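You operate a simulated robot arm through the tools that you are given. There is no shell and no other tool. Be economical: measure what you need, move in short steps, check, and stop when the job is done.

You run a simulated robot arm. Do the job below in one go: nothing can be reset, and whatever is moved stays where it is left.

JOB
Swap the inside-out tube on the bander's stack for the navy tube beside it, then band the pair.
Fine: lift the plate off the stack; lay the inside-out one on the bench; feed one band, plate down and up again.

It is judged by the outcome, as a careful person would: the job done as asked, and still so three seconds after it is handed in. It fails if anything else is knocked over, pushed out of place, dropped, spilled or broken.

ROBOT AND FRAMES
A 6-joint arm with a two-finger parallel gripper, fixed in place. Base frame: the origin is at the foot of the arm, x ahead of it, y to its left, z up. Lengths are in m, angles in degrees, forces in N, time in s.
With the tool pointing down near the work surface it reaches from about 0.26 to 0.68 m from the base axis. Its first joint turns from -66.0 to 66.0 degrees. Payload 2.9 kg.
The tool frame sits at the grasp point between the pads (the TCP): z along the fingers, y along the line on which they close. The tips reach 0.03 m beyond it. The gripper opens to 0.11 m. The fingers are 0.02 m wide and 0.01 m thick; the gripper's body (0.048 by 0.112 m) begins 0.055 m behind the TCP.
Orientation is that of the tool frame in the base frame, as [roll, pitch, yaw] about the fixed x, y, z axes, in that order (R = Rz(yaw) Ry(pitch) Rx(roll)). With the fingers straight down and closing along the base's y, the tool's x points along the base's -x, its y along +y and its z along -z.

CONTROLS
- The arm moves only by the tool arm_command. Its arguments are lists of equal length, an entry for each row: "slide": the shift along the base's x, y, z in cm, a list of three; "turn": the turn, a rotation vector about the base's x, y, z in degrees, a list of three; "jaw": the opening, from 0 (shut) to 1 (fully open). In form: {"slide": [[dx, dy, dz], ...], "turn": [[wx, wy, wz], ...], "jaw": [jaw, ...]}. A call has 1 to 12 rows; each row is the pose to reach, as a shift and turn from the pose commanded when the call began. Each row takes 0.2 s and may step no farther than 0.05 m and 8.6 degrees from the row before; otherwise, or with a gripper value out of range, the whole call is refused. A pose out of reach is approached as far as the arm can. The call stops where the force on the tool passes 40 N (or 10 N more than at its start, if that is more) or the arm is blocked; 0.2 s more then pass. Each finger travels about 0.108 m/s and halts on what it meets, pressing with about 35 N; the grip force reading is that of the motor and also rises with nothing between the fingers. The clock runs only during rows and for 0.2 s after the last one: add rows that repeat a pose to give the fingers time. It gives the time, the measured TCP pose, the force on the tool (base axes), the opening and the grip force at its end, in the units of the frame above (readings bear some noise), and new pictures: "show" is both (left out), scene, wrist or none.
- Cameras (640 x 400 px; columns grow to the right, rows downward): "scene" is fixed at [0.0969, 0.4754, 1.365]; the picture's right is [-0.31, -0.95, 0.00], its down [-0.70, 0.23, -0.68] and it looks along [0.65, -0.21, -0.73] (base axes); focal length 214 px, centre (320, 200). "wrist" rides on the gripper at [0.072, 0.017, -0.103] in the tool frame; the picture's right is [-0.23, 0.97, 0.00], its down [-0.76, -0.18, -0.62] and it looks along [-0.61, -0.14, 0.78] (tool axes); focal length 222 px, centre (320, 200). There is no depth. A picture from a camera that has moved, and an enlarged one, comes with that camera's place and axes in the base frame and with its lens.
- close_up(camera, box): a new picture of the part [left, top, right, bottom] of that camera's present view, enlarged. The clock stands still meanwhile.
- job_done(): hands the job in; it is judged then, once.

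Work in short steps. Places have to be worked out from the pictures, the camera data and where the tool is seen: move nearer, look again, correct. Check each grasp and each placing, and mend what went wrong. You have 120 turns and 170 pictures in all, those below and enlarged ones among them. Open the gripper and draw the arm clear of the work before you hand the job in, unless the task says otherwise; then end with one line.

The tools are called as a command line: name --argument value ..., lists and objects as JSON in quotes. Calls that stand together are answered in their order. arm_command: Moves the arm, as the interface text tells. Its arguments: {"type":"object","properties":{"slide":{"type":"array","items":{"type":"array","items":{"type":"number"}}},"turn":{"type":"array","items":{"type":"array","items":{"type":"number"}}},"jaw":{"type":"array","items":{"type":"number"}},"show":{"type":"string","enum":["both","scene","wrist","none"]}},"required":["slide","turn","jaw"]} The other tools are called the same way: close_up (camera, box) takes an enlarged picture of a part of a camera's view; job_done () hands the job in.

At the start:

```text
t: 0.0
tool_pos: [0.3782, 0.091, 1.3009]
ee_rot: [179.9, -0.1, 180.0]
force: [0.4, -0.6, 0.0]
width: 0.1097
grasp_force: 0.1
```

scene: 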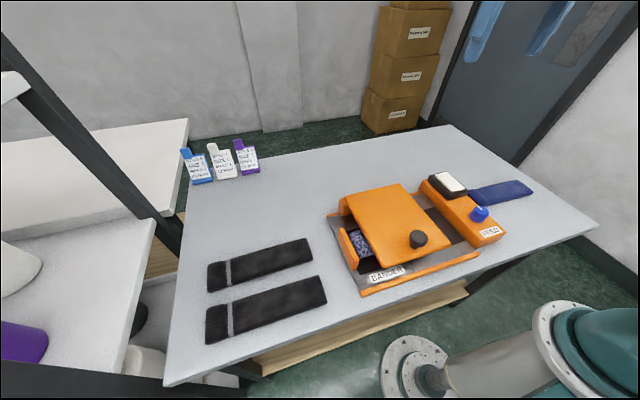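
wrist: 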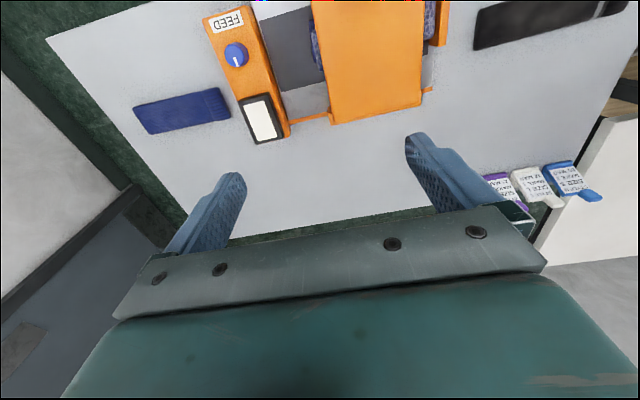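

The scene shows the bander with an orange plate, a feed unit with a blue knob, and a navy tube beside it. I'll look closer first.

close_up --camera "scene" --box '[310, 160, 550, 310]'

close_up --camera "wrist" --box '[120, 0, 480, 225]'

close_up --camera "scene" --box '[160, 120, 340, 232]'

```text
2.67 times, centred on (430, 235) of scene
camera zoom: at [0.0969, 0.4754, 1.365], right [-0.31, -0.95, 0.0], down [-0.7, 0.23, -0.68], along [0.65, -0.21, -0.73], focal length 572 px, centre (27, 107)
```

zoom: 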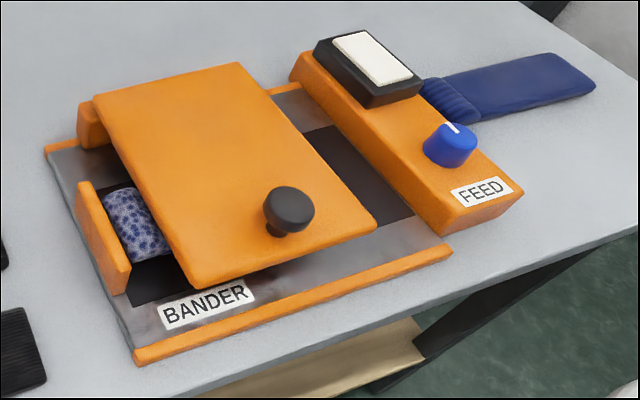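

```text
1.78 times, centred on (300, 112) of wrist
camera zoom: at [0.304, 0.1091, 1.4033], right [0.23, 0.97, 0.0], down [0.76, -0.18, 0.62], along [0.61, -0.14, -0.78], focal length 395 px, centre (356, 356)
```

zoom: 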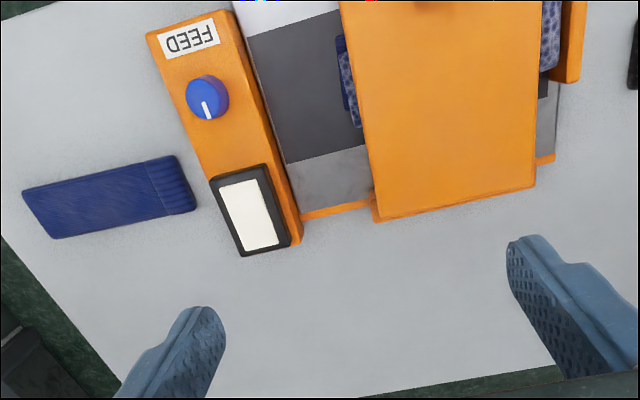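

```text
3.56 times, centred on (250, 176) of scene
camera zoom: at [0.0969, 0.4754, 1.365], right [-0.31, -0.95, 0.0], down [-0.7, 0.23, -0.68], along [0.65, -0.21, -0.73], focal length 763 px, centre (569, 285)
```

zoom: 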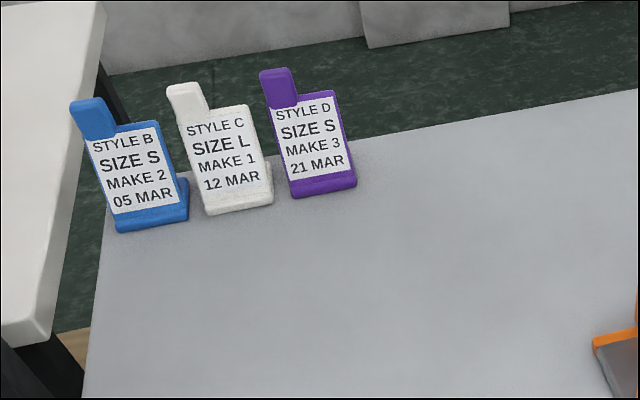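

Next I'll bring the wrist camera nearer and lower to study the plate's mounting and the feed unit.

arm_command --slide '[[-2, -1, -4], [-4, -2, -8], [-6, -3, -12], [-8, -4, -16]]' --turn '[[0, 0, 0], [0, 0, 0], [0, 0, 0], [0, 0, 0]]' --jaw '[1, 1, 1, 1]' --show "both"

```text
t: 1.0
tool_pos: [0.2951, 0.0519, 1.1393]
ee_rot: [179.9, 0.1, -179.9]
force: [0.3, -1.1, 1.0]
width: 0.11
grasp_force: 0.1
camera wrist: at [0.2229, 0.0701, 1.2428], right [0.23, 0.97, 0.0], down [0.76, -0.18, 0.62], along [0.61, -0.14, -0.78], focal length 222 px, centre (320, 200)
```

scene: 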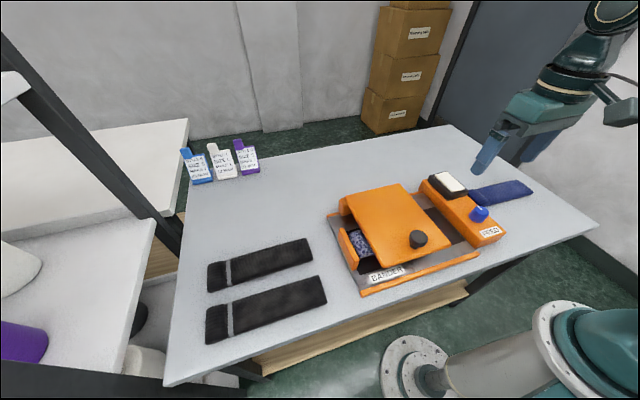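
wrist: 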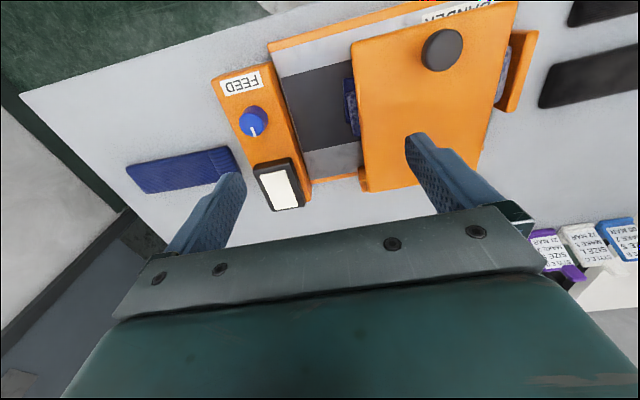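

close_up --camera "wrist" --box '[200, 0, 360, 100]'

close_up --camera "wrist" --box '[200, 80, 400, 205]'

close_up --camera "scene" --box '[325, 180, 405, 230]'

```text
4.00 times, centred on (280, 50) of wrist
camera zoom: at [0.2229, 0.0701, 1.2428], right [0.23, 0.97, 0.0], down [0.76, -0.18, 0.62], along [0.61, -0.14, -0.78], focal length 888 px, centre (480, 800)
```

zoom: 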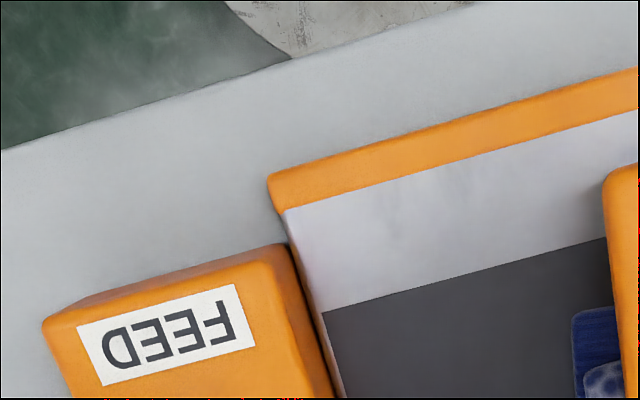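

```text
3.20 times, centred on (300, 142) of wrist
camera zoom: at [0.2229, 0.0701, 1.2428], right [0.23, 0.97, 0.0], down [0.76, -0.18, 0.62], along [0.61, -0.14, -0.78], focal length 711 px, centre (384, 384)
```

zoom: 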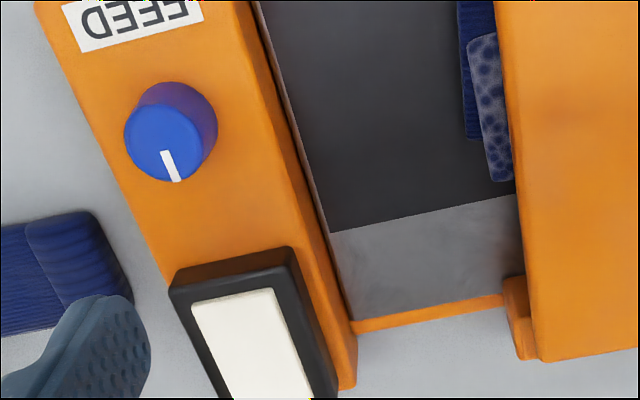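

```text
8.00 times, centred on (365, 205) of scene
camera zoom: at [0.0969, 0.4754, 1.365], right [-0.31, -0.95, 0.0], down [-0.7, 0.23, -0.68], along [0.65, -0.21, -0.73], focal length 1716 px, centre (-40, 160)
```

zoom: 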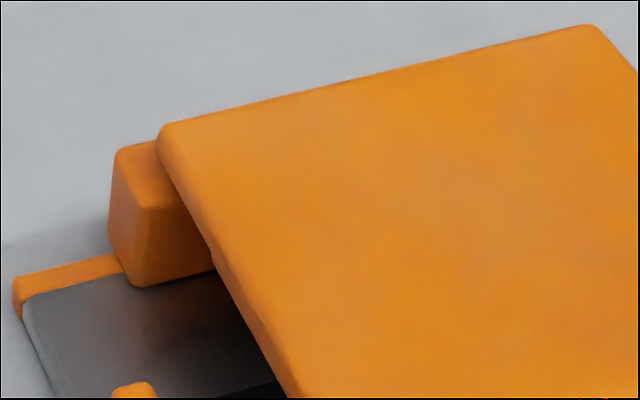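

The bander is aligned with the base axes; the plate hinges at the far edge (x≈0.49) with its knob near (0.277, 0.192, 0.955). The stack lies along y with the spotted (inside-out) tube on top. I'll hover above the plate knob and look.

arm_command --slide '[[-0.5, 3.5, -2.5], [-1, 7, -5], [-1.5, 10.5, -7.5], [-1.8, 14, -10]]' --turn '[[0, 0, 0], [0, 0, 0], [0, 0, 0], [0, 0, 0]]' --jaw '[0.9, 0.8, 0.7, 0.7]'

```text
t: 2.0
tool_pos: [0.2819, 0.1904, 1.0414]
ee_rot: [179.9, 0.1, -180.0]
force: [0.5, -0.4, -0.4]
width: 0.0772
grasp_force: 0.1
camera wrist: at [0.2084, 0.2087, 1.1429], right [0.23, 0.97, 0.0], down [0.76, -0.18, 0.62], along [0.61, -0.14, -0.78], focal length 222 px, centre (320, 200)
```

scene: 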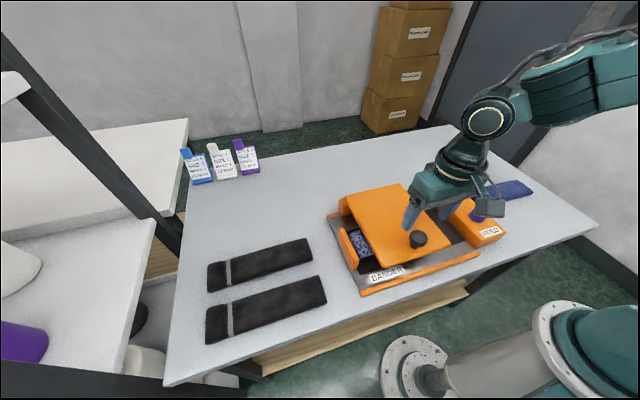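
wrist: 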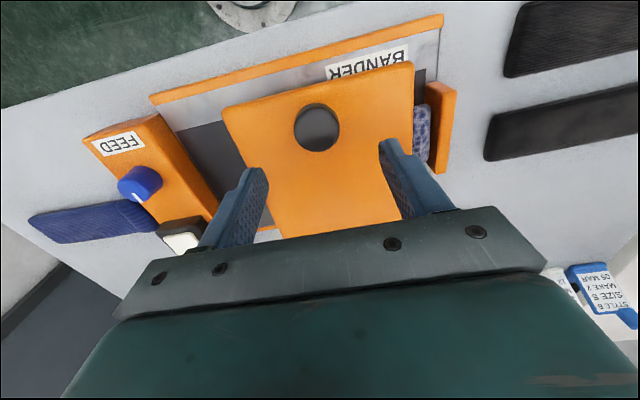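

Knob appears at about (0.279, 0.190, 0.95), 4 cm across. I'll descend part way with jaws open and check.

arm_command --slide '[[-0.2, 0, -2], [-0.2, 0, -4], [-0.2, 0, -6]]' --turn '[[0, 0, 0], [0, 0, 0], [0, 0, 0]]' --jaw '[0.7, 0.7, 0.7]' --show "wrist"

close_up --camera "scene" --box '[340, 180, 500, 280]'

```text
t: 2.8
tool_pos: [0.2785, 0.1926, 0.9817]
ee_rot: [180.0, 0.0, -179.9]
force: [0.1, -0.1, 0.7]
width: 0.077
grasp_force: 0.0
camera wrist: at [0.205, 0.21, 1.0841], right [0.23, 0.97, 0.0], down [0.76, -0.18, 0.62], along [0.61, -0.14, -0.78], focal length 222 px, centre (320, 200)
```

wrist: 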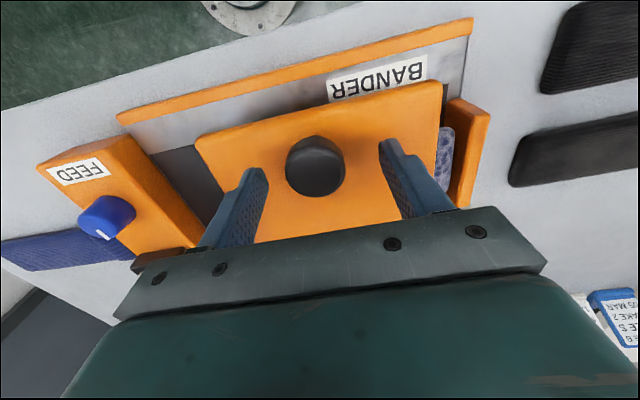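

```text
4.00 times, centred on (420, 230) of scene
camera zoom: at [0.0969, 0.4754, 1.365], right [-0.31, -0.95, 0.0], down [-0.7, 0.23, -0.68], along [0.65, -0.21, -0.73], focal length 858 px, centre (-80, 80)
```

zoom: 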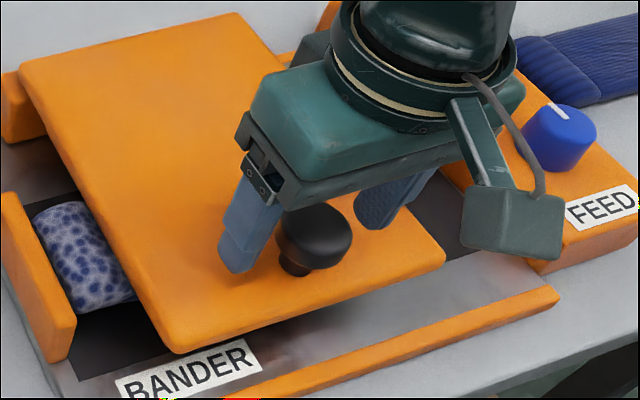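

The tips straddle the knob. I'll go down 1.5 cm more and close.

arm_command --slide '[[0.2, -0.2, -0.8], [0.3, -0.3, -1.5], [0.3, -0.3, -1.5], [0.3, -0.3, -1.5], [0.3, -0.3, -1.5]]' --turn '[[0, 0, 0], [0, 0, 0], [0, 0, 0], [0, 0, 0], [0, 0, 0]]' --jaw '[0.7, 0.7, 0.4, 0.2, 0.2]' --show "wrist"

close_up --camera "scene" --box '[340, 180, 500, 280]'

```text
t: 4.0
tool_pos: [0.2823, 0.1899, 0.9651]
ee_rot: [179.7, 0.0, -179.8]
force: [1.2, 17.0, -2.6]
width: 0.0372
grasp_force: 45.1
camera wrist: at [0.2082, 0.2069, 1.0691], right [0.22, 0.97, 0.01], down [0.76, -0.18, 0.62], along [0.61, -0.14, -0.78], focal length 222 px, centre (320, 200)
```

wrist: 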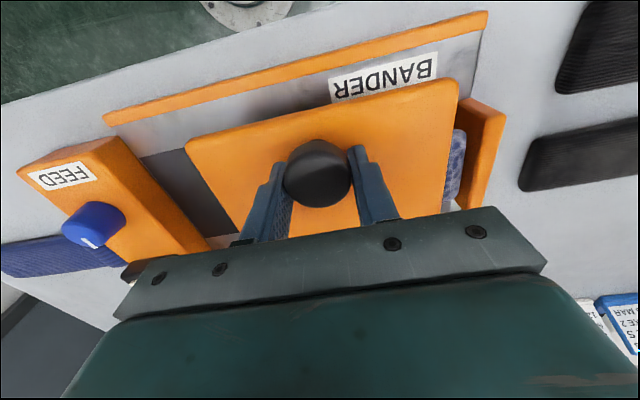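

```text
4.00 times, centred on (420, 230) of scene
camera zoom: at [0.097, 0.4758, 1.3648], right [-0.31, -0.95, 0.0], down [-0.7, 0.23, -0.68], along [0.65, -0.21, -0.73], focal length 858 px, centre (-80, 80)
```

zoom: 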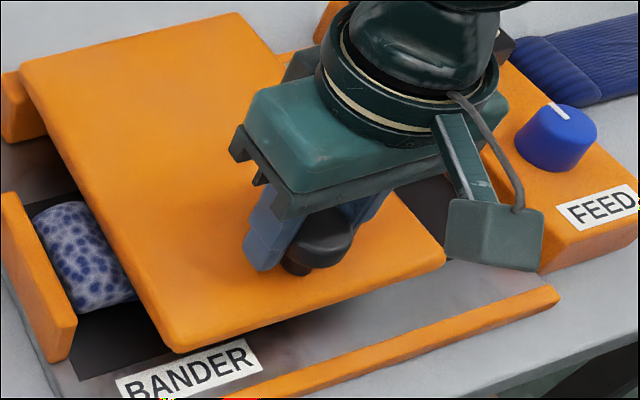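

The grip is good (width 3.7 cm), with the knob sitting a little to +y. The hinge is at the far side (about x 0.485, z 0.905), so I'll raise the knob on an arc, tool upright, letting it pivot in the pads.

arm_command --slide '[[0, 0.3, 0.1], [0.35, 0.3, 1.4], [0.8, 0.3, 2.8], [1.35, 0.3, 4.1], [1.97, 0.3, 5.4]]' --turn '[[0, 0, 0], [0, 0, 0], [0, 0, 0], [0, 0, 0], [0, 0, 0]]' --jaw '[0.2, 0.2, 0.2, 0.2, 0.2]' --show "both"

```text
t: 5.2
tool_pos: [0.2995, 0.191, 1.0186]
ee_rot: [-179.9, -0.1, 179.9]
force: [-4.9, -11.3, -7.2]
width: 0.0369
grasp_force: 45.3
camera wrist: at [0.2266, 0.208, 1.1218], right [0.23, 0.97, 0.0], down [0.76, -0.18, 0.62], along [0.6, -0.14, -0.78], focal length 222 px, centre (320, 200)
```

scene: 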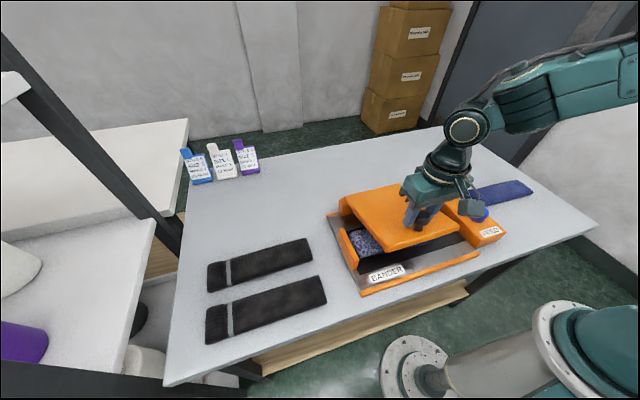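
wrist: 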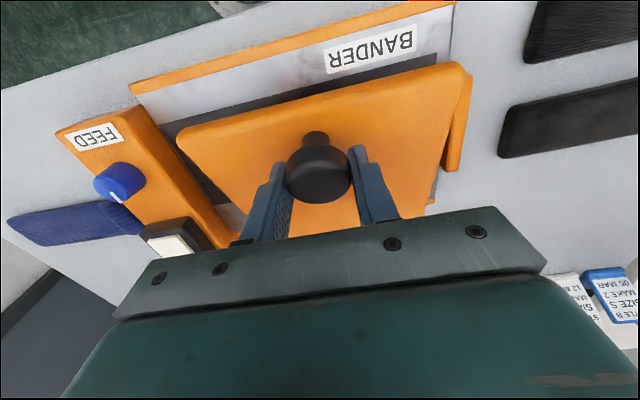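

The plate follows the hinge arc with light forces. Continuing to about 56°.

arm_command --slide '[[1.53, -0.15, 2.46], [3.39, -0.15, 4.68], [5.54, -0.15, 6.61], [7.95, -0.15, 8.24], [10.54, -0.15, 9.5]]' --turn '[[0, 0, 0], [0, 0, 0], [0, 0, 0], [0, 0, 0], [0, 0, 0]]' --jaw '[0.2, 0.2, 0.2, 0.2, 0.2]' --show "both"

```text
t: 6.4
tool_pos: [0.4057, 0.1884, 1.1138]
ee_rot: [-180.0, -0.2, 180.0]
force: [-5.1, -10.9, -8.8]
width: 0.0372
grasp_force: 44.6
camera wrist: at [0.3327, 0.2078, 1.2166], right [0.23, 0.97, 0.0], down [0.76, -0.18, 0.62], along [0.6, -0.14, -0.78], focal length 222 px, centre (320, 200)
```

scene: 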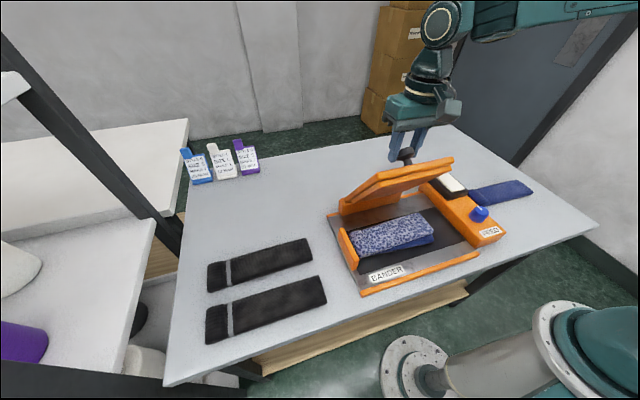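
wrist: 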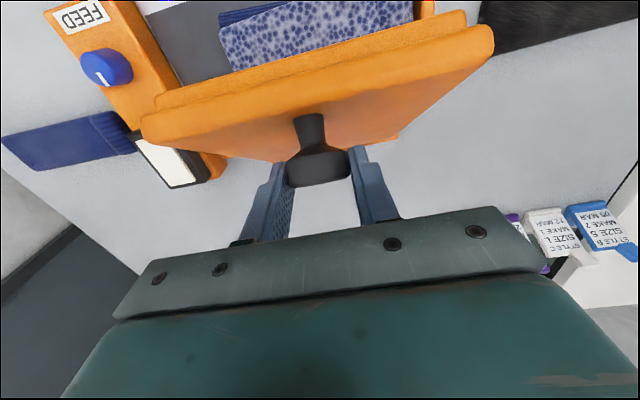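

The stack is exposed. Continuing the arc toward vertical.

arm_command --slide '[[2.75, 0.2, 0.91], [5.61, 0.2, 1.41], [8.49, 0.2, 1.51], [11.38, 0.2, 1.21], [14.19, 0.2, 0.51]]' --turn '[[0, 0, 0], [0, 0, 0], [0, 0, 0], [0, 0, 0], [0, 0, 0]]' --jaw '[0.2, 0.2, 0.2, 0.2, 0.2]' --show "both"

```text
t: 7.6
tool_pos: [0.5485, 0.1954, 1.1208]
ee_rot: [179.8, 0.4, -179.6]
force: [1.1, -0.1, 0.3]
width: 0.0221
grasp_force: 0.0
camera wrist: at [0.4747, 0.2116, 1.2223], right [0.22, 0.98, 0.01], down [0.76, -0.18, 0.63], along [0.61, -0.13, -0.78], focal length 222 px, centre (320, 200)
```

scene: 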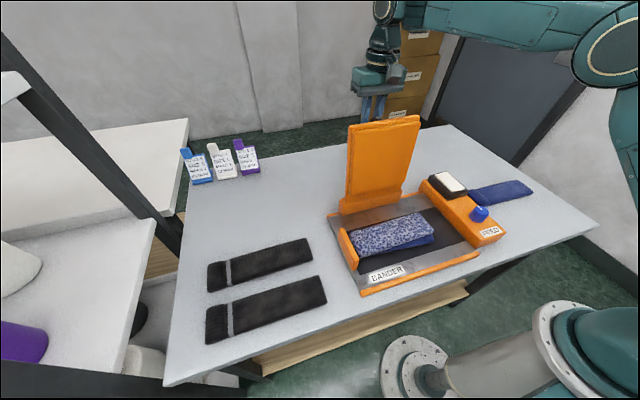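
wrist: 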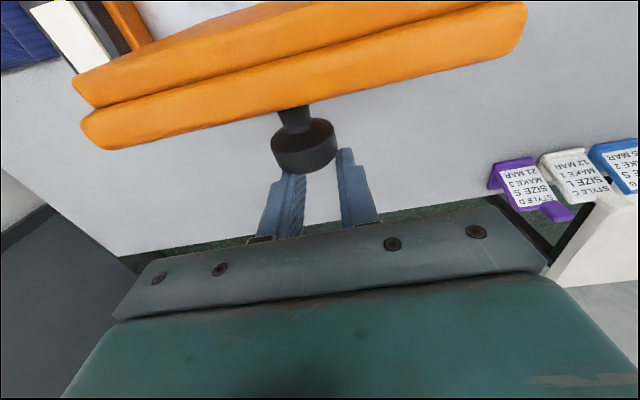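

The fingers slid off the knob near the end, but the plate stands upright, apparently at its stop. I'll raise the tool and check that it stays.

arm_command --slide '[[0.5, 0, 3], [0.5, 0, 7], [0.5, 0, 11], [-3, 0, 14], [-3, 0, 14], [-3, 0, 14]]' --turn '[[0, 0, 0], [0, 0, 0], [0, 0, 0], [0, 0, 0], [0, 0, 0], [0, 0, 0]]' --jaw '[0.3, 0.5, 0.7, 0.7, 0.7, 0.7]' --show "none"

close_up --camera "scene" --box '[310, 100, 550, 310]'

```text
t: 9.0
tool_pos: [0.5142, 0.1914, 1.2599]
ee_rot: [179.9, 0.2, 180.0]
force: [0.4, 0.3, -0.4]
width: 0.077
grasp_force: 0.1
out of reach, approached as far as the arm can: row 3
```

```text
1.90 times, centred on (430, 205) of scene
camera zoom: at [0.0969, 0.4754, 1.365], right [-0.31, -0.95, 0.0], down [-0.7, 0.23, -0.68], along [0.65, -0.21, -0.73], focal length 408 px, centre (110, 190)
```

zoom: 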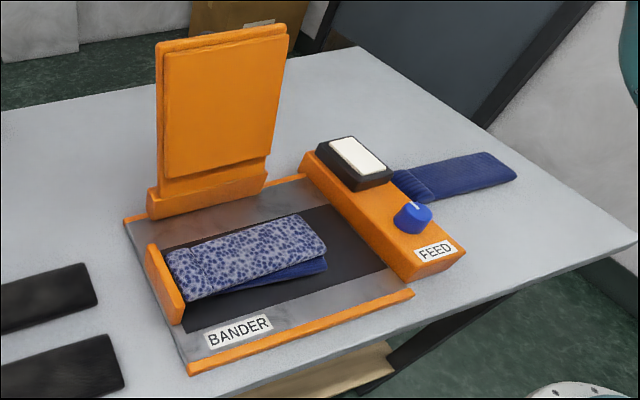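

The plate stays up. Now I'll rotate the tool 90° about z (so it closes across the tubes) while moving over the stack for a closer look.

arm_command --slide '[[-2, 0, 0], [-4, 0, 0], [-6, 0, 0], [-8, 0, 0], [-10, 0, 0], [-12, 0, 0], [-14, 0, 0], [-15, -1, 0], [-16, -2, -2], [-16.4, -3, -4], [-16.4, -3, -6]]' --turn '[[0, 0, 8.2], [0, 0, 16.4], [0, 0, 24.6], [0, 0, 32.8], [0, 0, 41], [0, 0, 49.2], [0, 0, 57.4], [0, 0, 65.6], [0, 0, 73.8], [0, 0, 82], [0, 0, 90]]' --jaw '[0.7, 0.8, 0.9, 0.9, 0.9, 0.9, 0.9, 0.9, 0.9, 0.9, 0.9]' --show "both"

```text
t: 11.4
tool_pos: [0.3534, 0.1628, 1.1998]
ee_rot: [179.8, 0.1, -89.8]
force: [0.7, -0.2, 0.1]
width: 0.099
grasp_force: 0.1
camera wrist: at [0.3356, 0.0903, 1.3023], right [-0.97, 0.22, 0.0], down [0.18, 0.76, 0.62], along [0.14, 0.61, -0.78], focal length 222 px, centre (320, 200)
```

scene: 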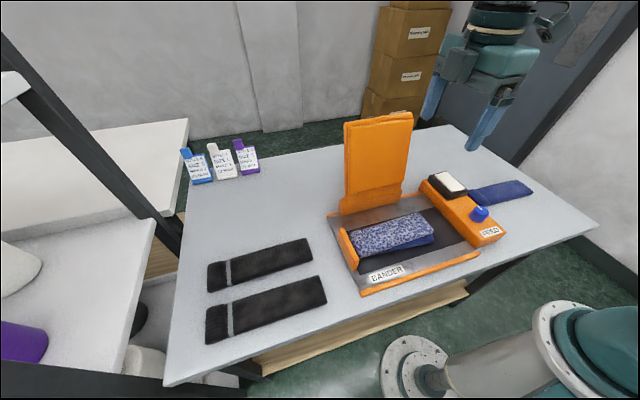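
wrist: 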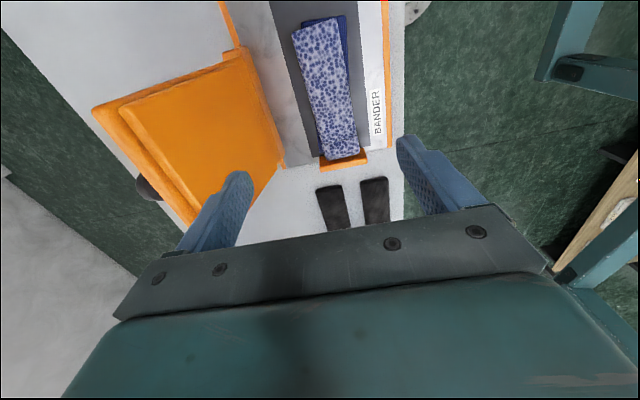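

The camera now looks along +y. I'll move toward −y and lower to see the stack's edge.

arm_command --slide '[[0, -3, -3], [0, -6, -6], [0, -9, -9], [0, -12, -12]]' --turn '[[0, 0, 0], [0, 0, 0], [0, 0, 0], [0, 0, 0]]' --jaw '[0.9, 0.9, 0.9, 0.9]' --show "none"

close_up --camera "wrist" --box '[180, 0, 460, 175]'

close_up --camera "scene" --box '[330, 200, 450, 275]'

```text
t: 12.4
tool_pos: [0.3533, 0.0426, 1.0809]
ee_rot: [180.0, 0.0, -89.9]
force: [-0.4, 0.0, 0.1]
width: 0.0988
grasp_force: 0.1
```

```text
2.29 times, centred on (320, 88) of wrist
camera zoom: at [0.3352, -0.0294, 1.1833], right [-0.97, 0.23, 0.0], down [0.18, 0.76, 0.62], along [0.14, 0.61, -0.78], focal length 508 px, centre (320, 457)
```

zoom: 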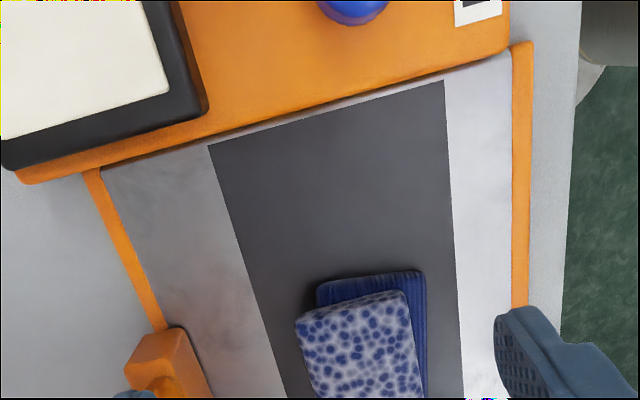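

```text
5.33 times, centred on (390, 238) of scene
camera zoom: at [0.0969, 0.4754, 1.365], right [-0.31, -0.95, 0.0], down [-0.7, 0.23, -0.68], along [0.65, -0.21, -0.73], focal length 1144 px, centre (-53, 0)
```

zoom: 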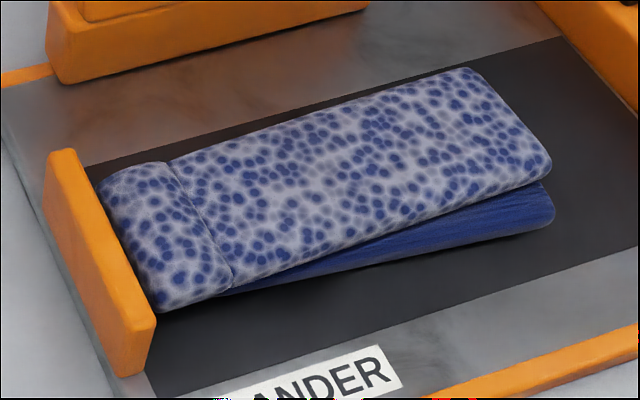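

The cuff ends face +y (fence side) for the stack and for the spare navy tube. I estimate the layer interface at z≈0.875 and the spotted tube's top at ≈0.895, centred near (0.347, 0.195). I'll hover over it.

arm_command --slide '[[-0.3, 4, -2], [-0.6, 8, -4], [-0.6, 12, -8], [-0.6, 15.2, -11], [-0.6, 15.2, -13.5]]' --turn '[[0, 0, 0], [0, 0, 0], [0, 0, 0], [0, 0, 0], [0, 0, 0]]' --jaw '[1, 1, 1, 1, 1]' --show "wrist"

close_up --camera "scene" --box '[320, 180, 480, 280]'

```text
refused: row 3 steps farther than a row can; nothing moved
```

```text
4.00 times, centred on (400, 230) of scene
camera zoom: at [0.0969, 0.4754, 1.365], right [-0.31, -0.95, 0.0], down [-0.7, 0.23, -0.68], along [0.65, -0.21, -0.73], focal length 858 px, centre (0, 80)
```

zoom: 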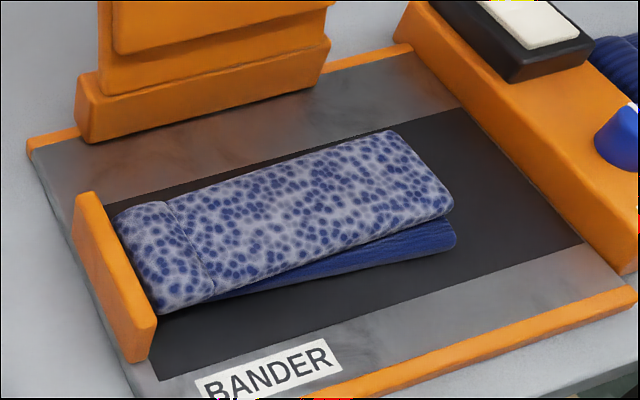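

A row was too long; I'll redo it with smaller steps.

arm_command --slide '[[-0.3, 4, -2], [-0.6, 8, -4], [-0.6, 12, -7], [-0.6, 15.2, -10], [-0.6, 15.2, -13.5]]' --turn '[[0, 0, 0], [0, 0, 0], [0, 0, 0], [0, 0, 0], [0, 0, 0]]' --jaw '[1, 1, 1, 1, 1]' --show "wrist"

close_up --camera "scene" --box '[320, 180, 480, 280]'

```text
t: 13.6
tool_pos: [0.3477, 0.1932, 0.9451]
ee_rot: [179.9, 0.0, -90.0]
force: [-1.0, -0.2, 0.6]
width: 0.11
grasp_force: 0.0
camera wrist: at [0.3305, 0.1215, 1.0472], right [-0.97, 0.23, 0.0], down [0.18, 0.76, 0.62], along [0.14, 0.61, -0.78], focal length 222 px, centre (320, 200)
```

wrist: 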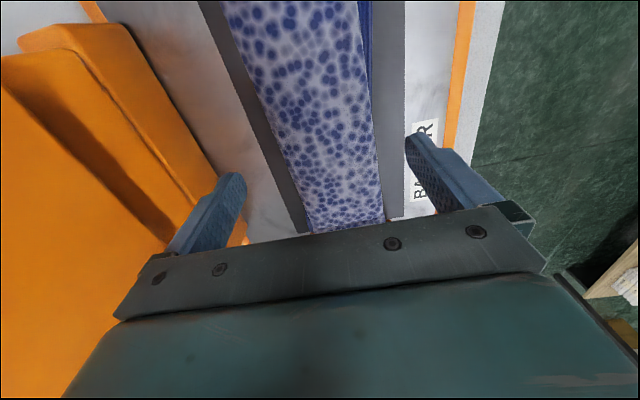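

```text
4.00 times, centred on (400, 230) of scene
camera zoom: at [0.0969, 0.4754, 1.365], right [-0.31, -0.95, 0.0], down [-0.7, 0.23, -0.68], along [0.65, -0.21, -0.73], focal length 858 px, centre (0, 80)
```

zoom: 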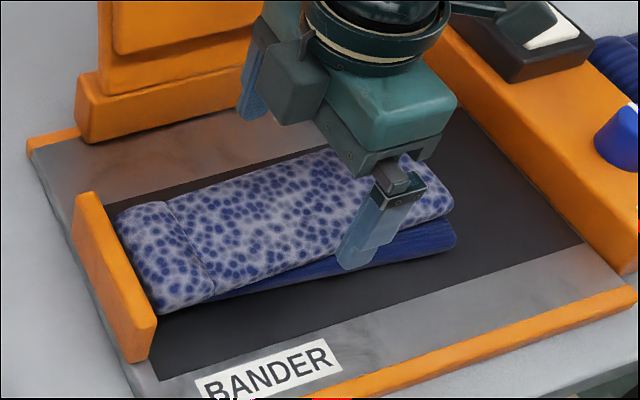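

Centred well; the spotted tube is yawed about +2.5°. I'll match that and descend so tips are at about z 0.884, then check before closing.

arm_command --slide '[[0, 0, -1.5], [0, 0, -3.1]]' --turn '[[0, 0, 2.5], [0, 0, 2.5]]' --jaw '[1, 1]' --show "wrist"

close_up --camera "scene" --box '[350, 205, 446, 265]'

```text
t: 14.2
tool_pos: [0.3481, 0.1926, 0.9134]
ee_rot: [179.9, 0.0, -87.5]
force: [0.8, -0.5, -0.1]
width: 0.1099
grasp_force: 0.2
camera wrist: at [0.3342, 0.1208, 1.0159], right [-0.98, 0.18, 0.0], down [0.14, 0.77, 0.62], along [0.11, 0.61, -0.78], focal length 222 px, centre (320, 200)
```

wrist: 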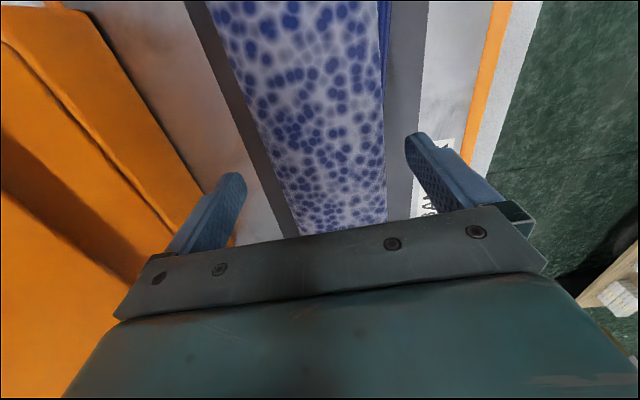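

```text
6.67 times, centred on (398, 235) of scene
camera zoom: at [0.0969, 0.4754, 1.365], right [-0.31, -0.95, 0.0], down [-0.7, 0.23, -0.68], along [0.65, -0.21, -0.73], focal length 1430 px, centre (-200, -33)
```

zoom: 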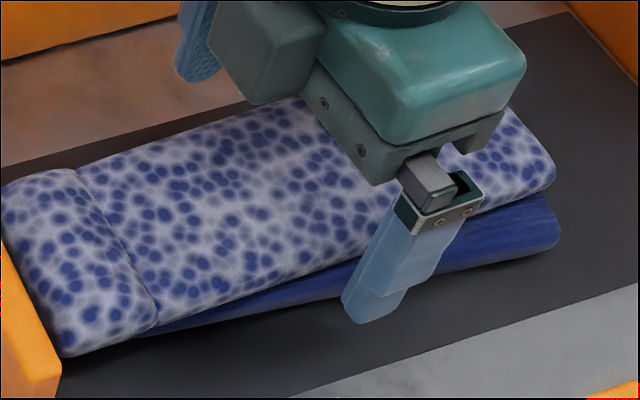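

I'll close partway (about 8 cm) to compare the fingertip's height with the layers.

arm_command --slide '[[0, 0, 0], [0, 0, 0]]' --turn '[[0, 0, 0], [0, 0, 0]]' --jaw '[0.75, 0.75]' --show "wrist"

close_up --camera "scene" --box '[350, 205, 446, 265]'

```text
t: 14.8
tool_pos: [0.3486, 0.1937, 0.9143]
ee_rot: [179.9, 0.0, -87.4]
force: [0.2, -0.2, 0.1]
width: 0.0822
grasp_force: 0.1
camera wrist: at [0.3342, 0.1208, 1.016], right [-0.98, 0.18, 0.0], down [0.15, 0.77, 0.62], along [0.11, 0.61, -0.78], focal length 222 px, centre (320, 200)
```

wrist: 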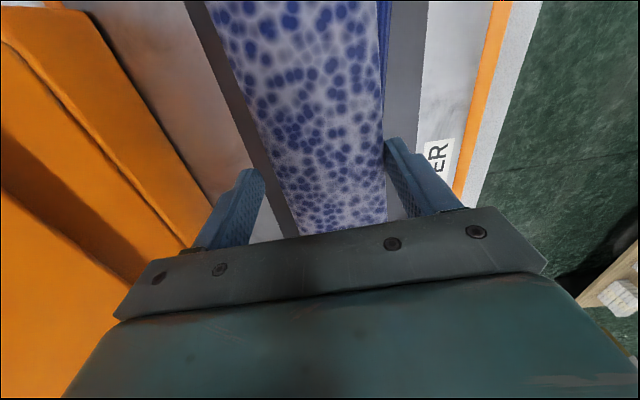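

```text
6.67 times, centred on (398, 235) of scene
camera zoom: at [0.0969, 0.4754, 1.365], right [-0.31, -0.95, 0.0], down [-0.7, 0.23, -0.68], along [0.65, -0.21, -0.73], focal length 1430 px, centre (-200, -33)
```

zoom: 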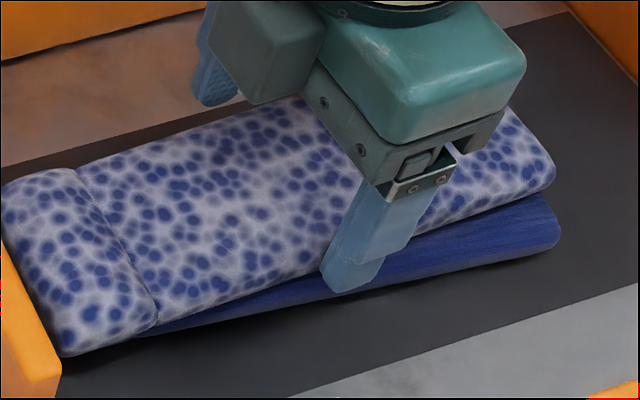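

Tip height is about 9 mm above the seam. I'll shift 4 mm toward −x to centre, lower 3 mm and close.

arm_command --slide '[[-0.4, 0, -0.3], [-0.4, 0, -0.3], [-0.4, 0, -0.3], [-0.4, 0, -0.3]]' --turn '[[0, 0, 0], [0, 0, 0], [0, 0, 0], [0, 0, 0]]' --jaw '[0.75, 0.65, 0.55, 0.55]' --show "wrist"

close_up --camera "scene" --box '[350, 205, 446, 265]'

```text
t: 15.8
tool_pos: [0.3437, 0.1928, 0.911]
ee_rot: [179.9, 0.0, -87.6]
force: [0.7, 1.0, 1.3]
width: 0.0685
grasp_force: 34.6
camera wrist: at [0.33, 0.1211, 1.0132], right [-0.98, 0.18, 0.0], down [0.15, 0.77, 0.62], along [0.11, 0.61, -0.78], focal length 222 px, centre (320, 200)
```

wrist: 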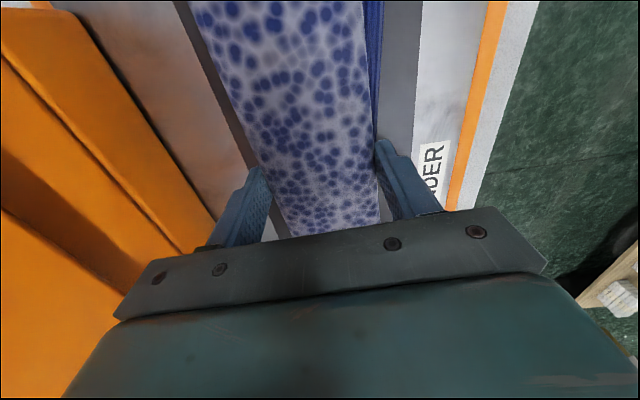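

```text
6.67 times, centred on (398, 235) of scene
camera zoom: at [0.0969, 0.4754, 1.365], right [-0.31, -0.95, 0.0], down [-0.7, 0.23, -0.68], along [0.65, -0.21, -0.73], focal length 1430 px, centre (-200, -33)
```

zoom: 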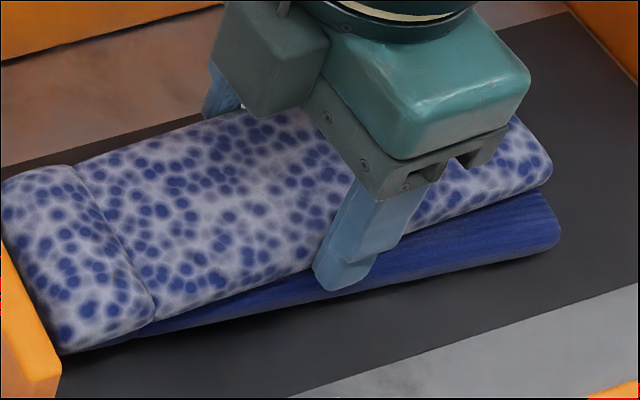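

The spotted tube is held at 6.85 cm. I'll lift slowly and verify that the bottom tube stays.

arm_command --slide '[[0, 0, 1], [0, 0, 3], [0, 0, 6]]' --turn '[[0, 0, 0], [0, 0, 0], [0, 0, 0]]' --jaw '[0.55, 0.55, 0.55]' --show "both"

```text
t: 16.6
tool_pos: [0.3425, 0.192, 0.9716]
ee_rot: [179.9, 0.0, -87.5]
force: [0.0, 0.4, -0.7]
width: 0.0685
grasp_force: 34.6
camera wrist: at [0.329, 0.1208, 1.0734], right [-0.98, 0.18, 0.0], down [0.15, 0.77, 0.62], along [0.11, 0.61, -0.78], focal length 222 px, centre (320, 200)
```

scene: 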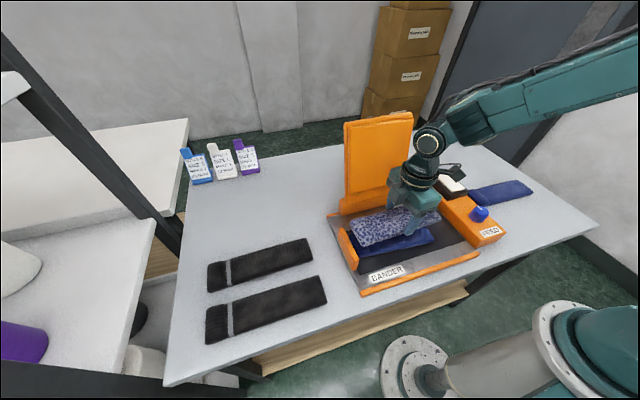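
wrist: 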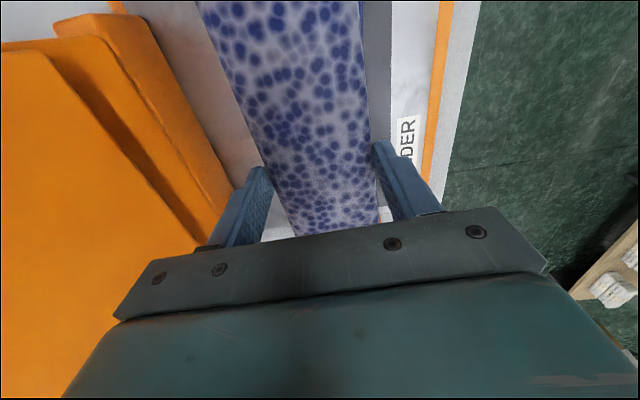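

Clean lift; the bottom navy tube stayed. I'll carry the spotted tube over the feed unit to open bench near (0.57, −0.20).

arm_command --slide '[[0, -1, 4.5], [0, -3, 9], [0, -7.5, 10], [0, -12, 10], [0, -16.5, 10], [0, -21, 10], [0, -25.5, 10], [0, -30, 10], [0, -34.5, 10], [2, -39, 10], [6, -40, 10], [10, -40, 10]]' --turn '[[0, 0, 0], [0, 0, 0], [0, 0, 0], [0, 0, 0], [0, 0, 0], [0, 0, 0], [0, 0, 0], [0, 0, 0], [0, 0, -1], [0, 0, -2], [0, 0, -2.5], [0, 0, -2.5]]' --jaw '[0.55, 0.55, 0.55, 0.55, 0.55, 0.55, 0.55, 0.55, 0.55, 0.55, 0.55, 0.55]' --show "scene"

```text
t: 19.2
tool_pos: [0.4427, -0.2074, 1.069]
ee_rot: [179.9, 0.0, -90.0]
force: [0.2, 0.2, 0.2]
width: 0.0683
grasp_force: 34.7
```

scene: 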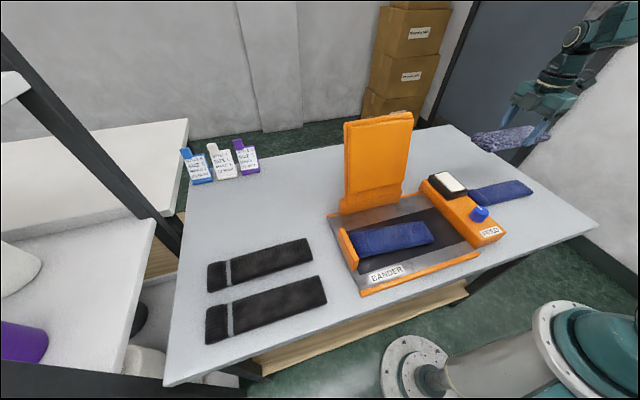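

Moving out to x≈0.57 and lowering to just above the bench.

arm_command --slide '[[4, 0.5, 0], [8, 0.5, -1], [12.5, 0.5, -2], [12.5, 0.5, -6], [12.5, 0.5, -10], [12.5, 0.5, -14], [12.5, 0.5, -17]]' --turn '[[0, 0, 0], [0, 0, 0], [0, 0, 0], [0, 0, 0], [0, 0, 0], [0, 0, 0], [0, 0, 0]]' --jaw '[0.55, 0.55, 0.55, 0.55, 0.55, 0.55, 0.55]' --show "both"

```text
t: 20.8
tool_pos: [0.5684, -0.2005, 0.8998]
ee_rot: [179.9, 0.0, -90.0]
force: [-0.5, 1.1, 0.1]
width: 0.0685
grasp_force: 34.6
camera wrist: at [0.551, -0.2722, 1.0028], right [-0.97, 0.23, 0.0], down [0.18, 0.76, 0.62], along [0.14, 0.61, -0.78], focal length 222 px, centre (320, 200)
```

scene: 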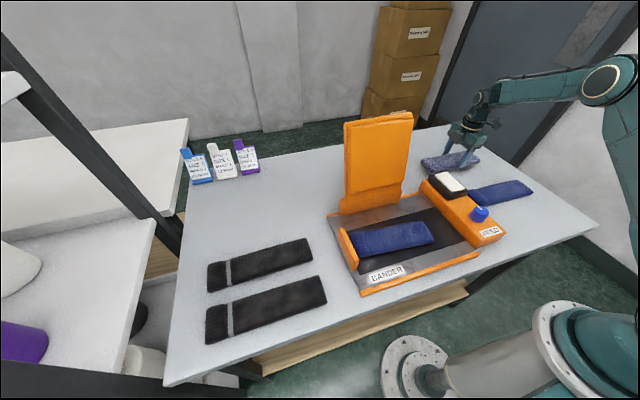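
wrist: 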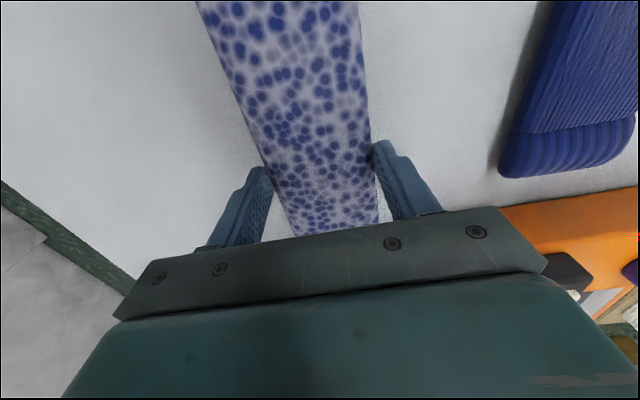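

Clear of everything. I'll lower in small steps until contact is felt.

arm_command --slide '[[0, 0, -0.8], [0, 0, -1.6], [0, 0, -2.0], [0, 0, -2.2]]' --turn '[[0, 0, 0], [0, 0, 0], [0, 0, 0], [0, 0, 0]]' --jaw '[0.55, 0.55, 0.55, 0.55]' --show "none"

close_up --camera "scene" --box '[400, 110, 520, 185]'

```text
t: 21.8
tool_pos: [0.5685, -0.2009, 0.8812]
ee_rot: [-180.0, 0.0, -90.0]
force: [-2.5, 3.3, 10.5]
width: 0.0682
grasp_force: 34.6
```

```text
5.33 times, centred on (460, 148) of scene
camera zoom: at [0.0967, 0.4755, 1.365], right [-0.31, -0.95, 0.0], down [-0.7, 0.23, -0.68], along [0.65, -0.21, -0.73], focal length 1144 px, centre (-427, 480)
```

zoom: 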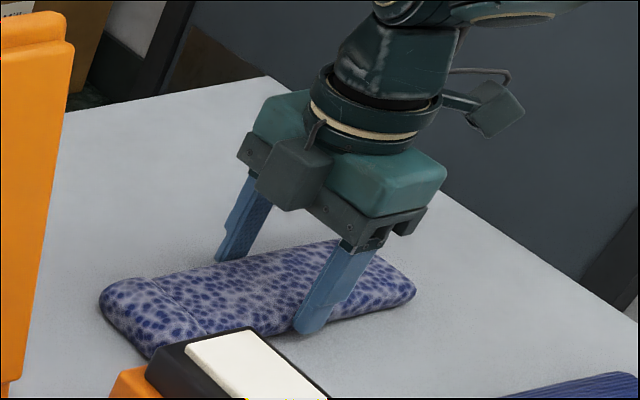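

Contact with the bench (10 N) at TCP z 0.881, so the tube bottom is 4 cm below the TCP (seam was at z≈0.871). Releasing and rising.

arm_command --slide '[[0, 0, 0.2], [0, 0, 0.2], [0, 0, 4], [0, 0, 8], [-3, -1, 12], [-7, -2, 14], [-11, -3, 14], [-15, -4, 14]]' --turn '[[0, 0, 0], [0, 0, 0], [0, 0, 0], [0, 0, 0], [0, 0, 0], [0, 0, 0], [0, 0, 0], [0, 0, 0]]' --jaw '[0.8, 0.9, 1, 1, 1, 1, 1, 1]' --show "both"

```text
refused: row 5 steps farther than a row can; nothing moved
```

arm_command --slide '[[0, 0, 0.2], [0, 0, 0.2], [0, 0, 4], [0, 0, 8], [-2, -1, 12], [-6, -2, 14], [-10, -3, 14], [-14, -4, 14], [-17, -5, 14]]' --turn '[[0, 0, 0], [0, 0, 0], [0, 0, 0], [0, 0, 0], [0, 0, 0], [0, 0, 0], [0, 0, 0], [0, 0, 0], [0, 0, 0]]' --jaw '[0.8, 0.9, 1, 1, 1, 1, 1, 1, 1]' --show "both"

```text
t: 23.8
tool_pos: [0.3962, -0.2518, 1.019]
ee_rot: [179.8, 0.0, -90.1]
force: [0.2, 0.2, 0.2]
width: 0.11
grasp_force: 0.0
camera wrist: at [0.38, -0.3236, 1.1227], right [-0.97, 0.23, 0.0], down [0.18, 0.76, 0.62], along [0.14, 0.61, -0.78], focal length 222 px, centre (320, 200)
```

scene: 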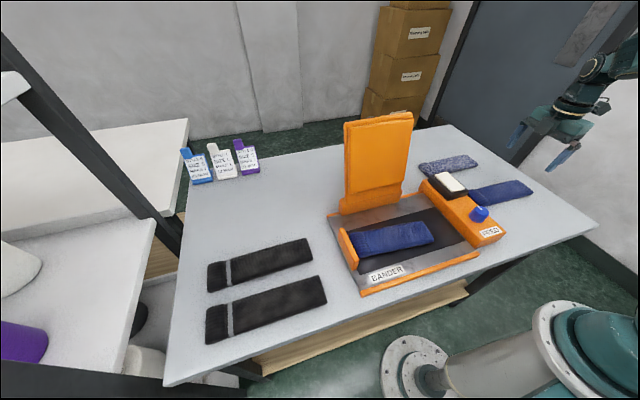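
wrist: 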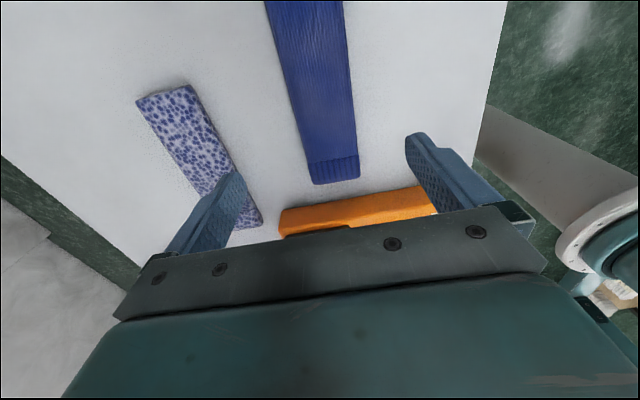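

Spotted tube lies safely on the bench. The spare navy tube is centred about (0.393, −0.253), yaw ≈ −2°. I'll align above it.

arm_command --slide '[[-0.3, 0, -4], [-0.3, 0, -8]]' --turn '[[0, 0, -2], [0, 0, -2]]' --jaw '[1, 1]' --show "wrist"

close_up --camera "scene" --box '[330, 200, 450, 275]'

close_up --camera "scene" --box '[430, 140, 570, 228]'

```text
t: 24.4
tool_pos: [0.3929, -0.2517, 0.9399]
ee_rot: [179.8, 0.0, -91.9]
force: [-0.1, -0.8, 0.6]
width: 0.1098
grasp_force: 0.0
camera wrist: at [0.3748, -0.3232, 1.0423], right [-0.97, 0.26, 0.0], down [0.21, 0.75, 0.62], along [0.16, 0.6, -0.78], focal length 222 px, centre (320, 200)
```

wrist: 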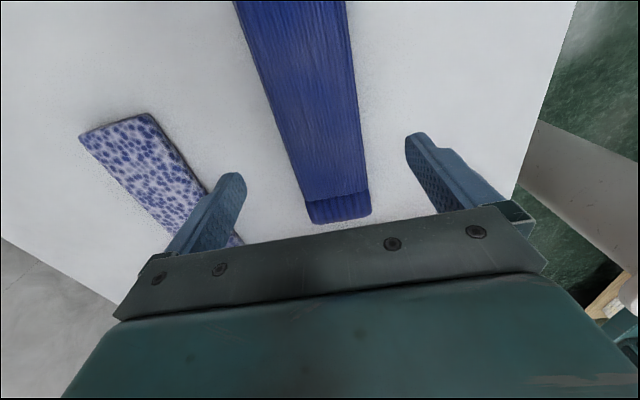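

```text
5.33 times, centred on (390, 238) of scene
camera zoom: at [0.0969, 0.4754, 1.365], right [-0.31, -0.95, 0.0], down [-0.7, 0.23, -0.68], along [0.65, -0.21, -0.73], focal length 1144 px, centre (-53, 0)
```

zoom: 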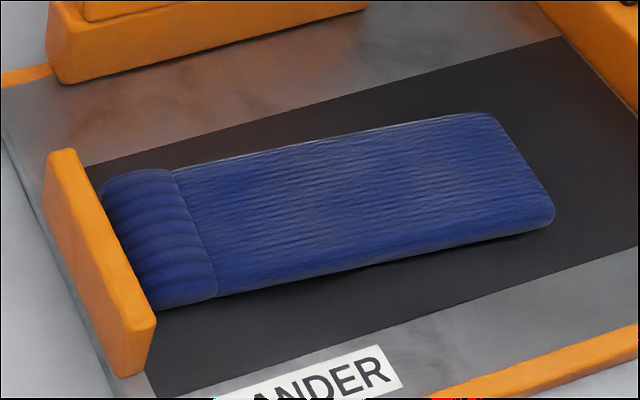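

```text
4.55 times, centred on (500, 184) of scene
camera zoom: at [0.0969, 0.4754, 1.365], right [-0.31, -0.95, 0.0], down [-0.7, 0.23, -0.68], along [0.65, -0.21, -0.73], focal length 975 px, centre (-498, 273)
```

zoom: 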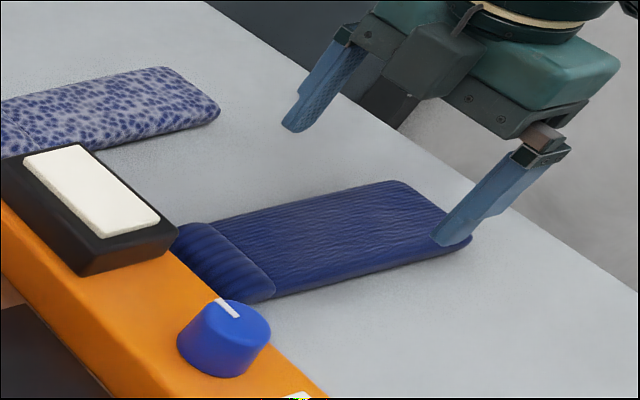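

Alignment over the navy tube is good. Descending so tips are just above the bench, then closing.

arm_command --slide '[[0, 0, -3], [0, 0, -5], [0, 0, -6], [0, 0, -6], [0, 0, -6], [0, 0, -6]]' --turn '[[0, 0, 0], [0, 0, 0], [0, 0, 0], [0, 0, 0], [0, 0, 0], [0, 0, 0]]' --jaw '[1, 1, 0.9, 0.7, 0.55, 0.55]' --show "wrist"

```text
t: 25.8
tool_pos: [0.3949, -0.2492, 0.8793]
ee_rot: [180.0, 0.0, -92.0]
force: [-0.7, -0.2, -0.6]
width: 0.0685
grasp_force: 35.3
camera wrist: at [0.3755, -0.3218, 0.9826], right [-0.97, 0.26, 0.0], down [0.21, 0.75, 0.62], along [0.16, 0.6, -0.78], focal length 222 px, centre (320, 200)
```

wrist: 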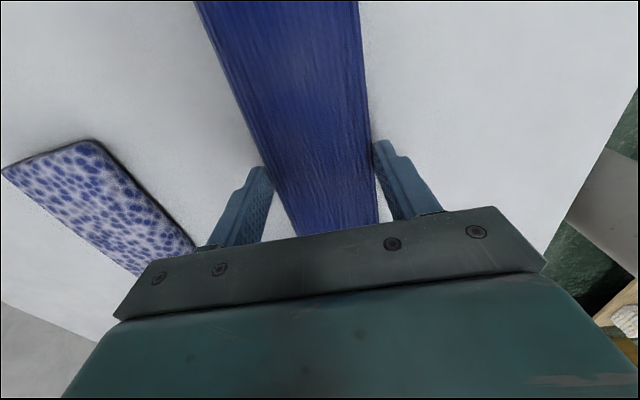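

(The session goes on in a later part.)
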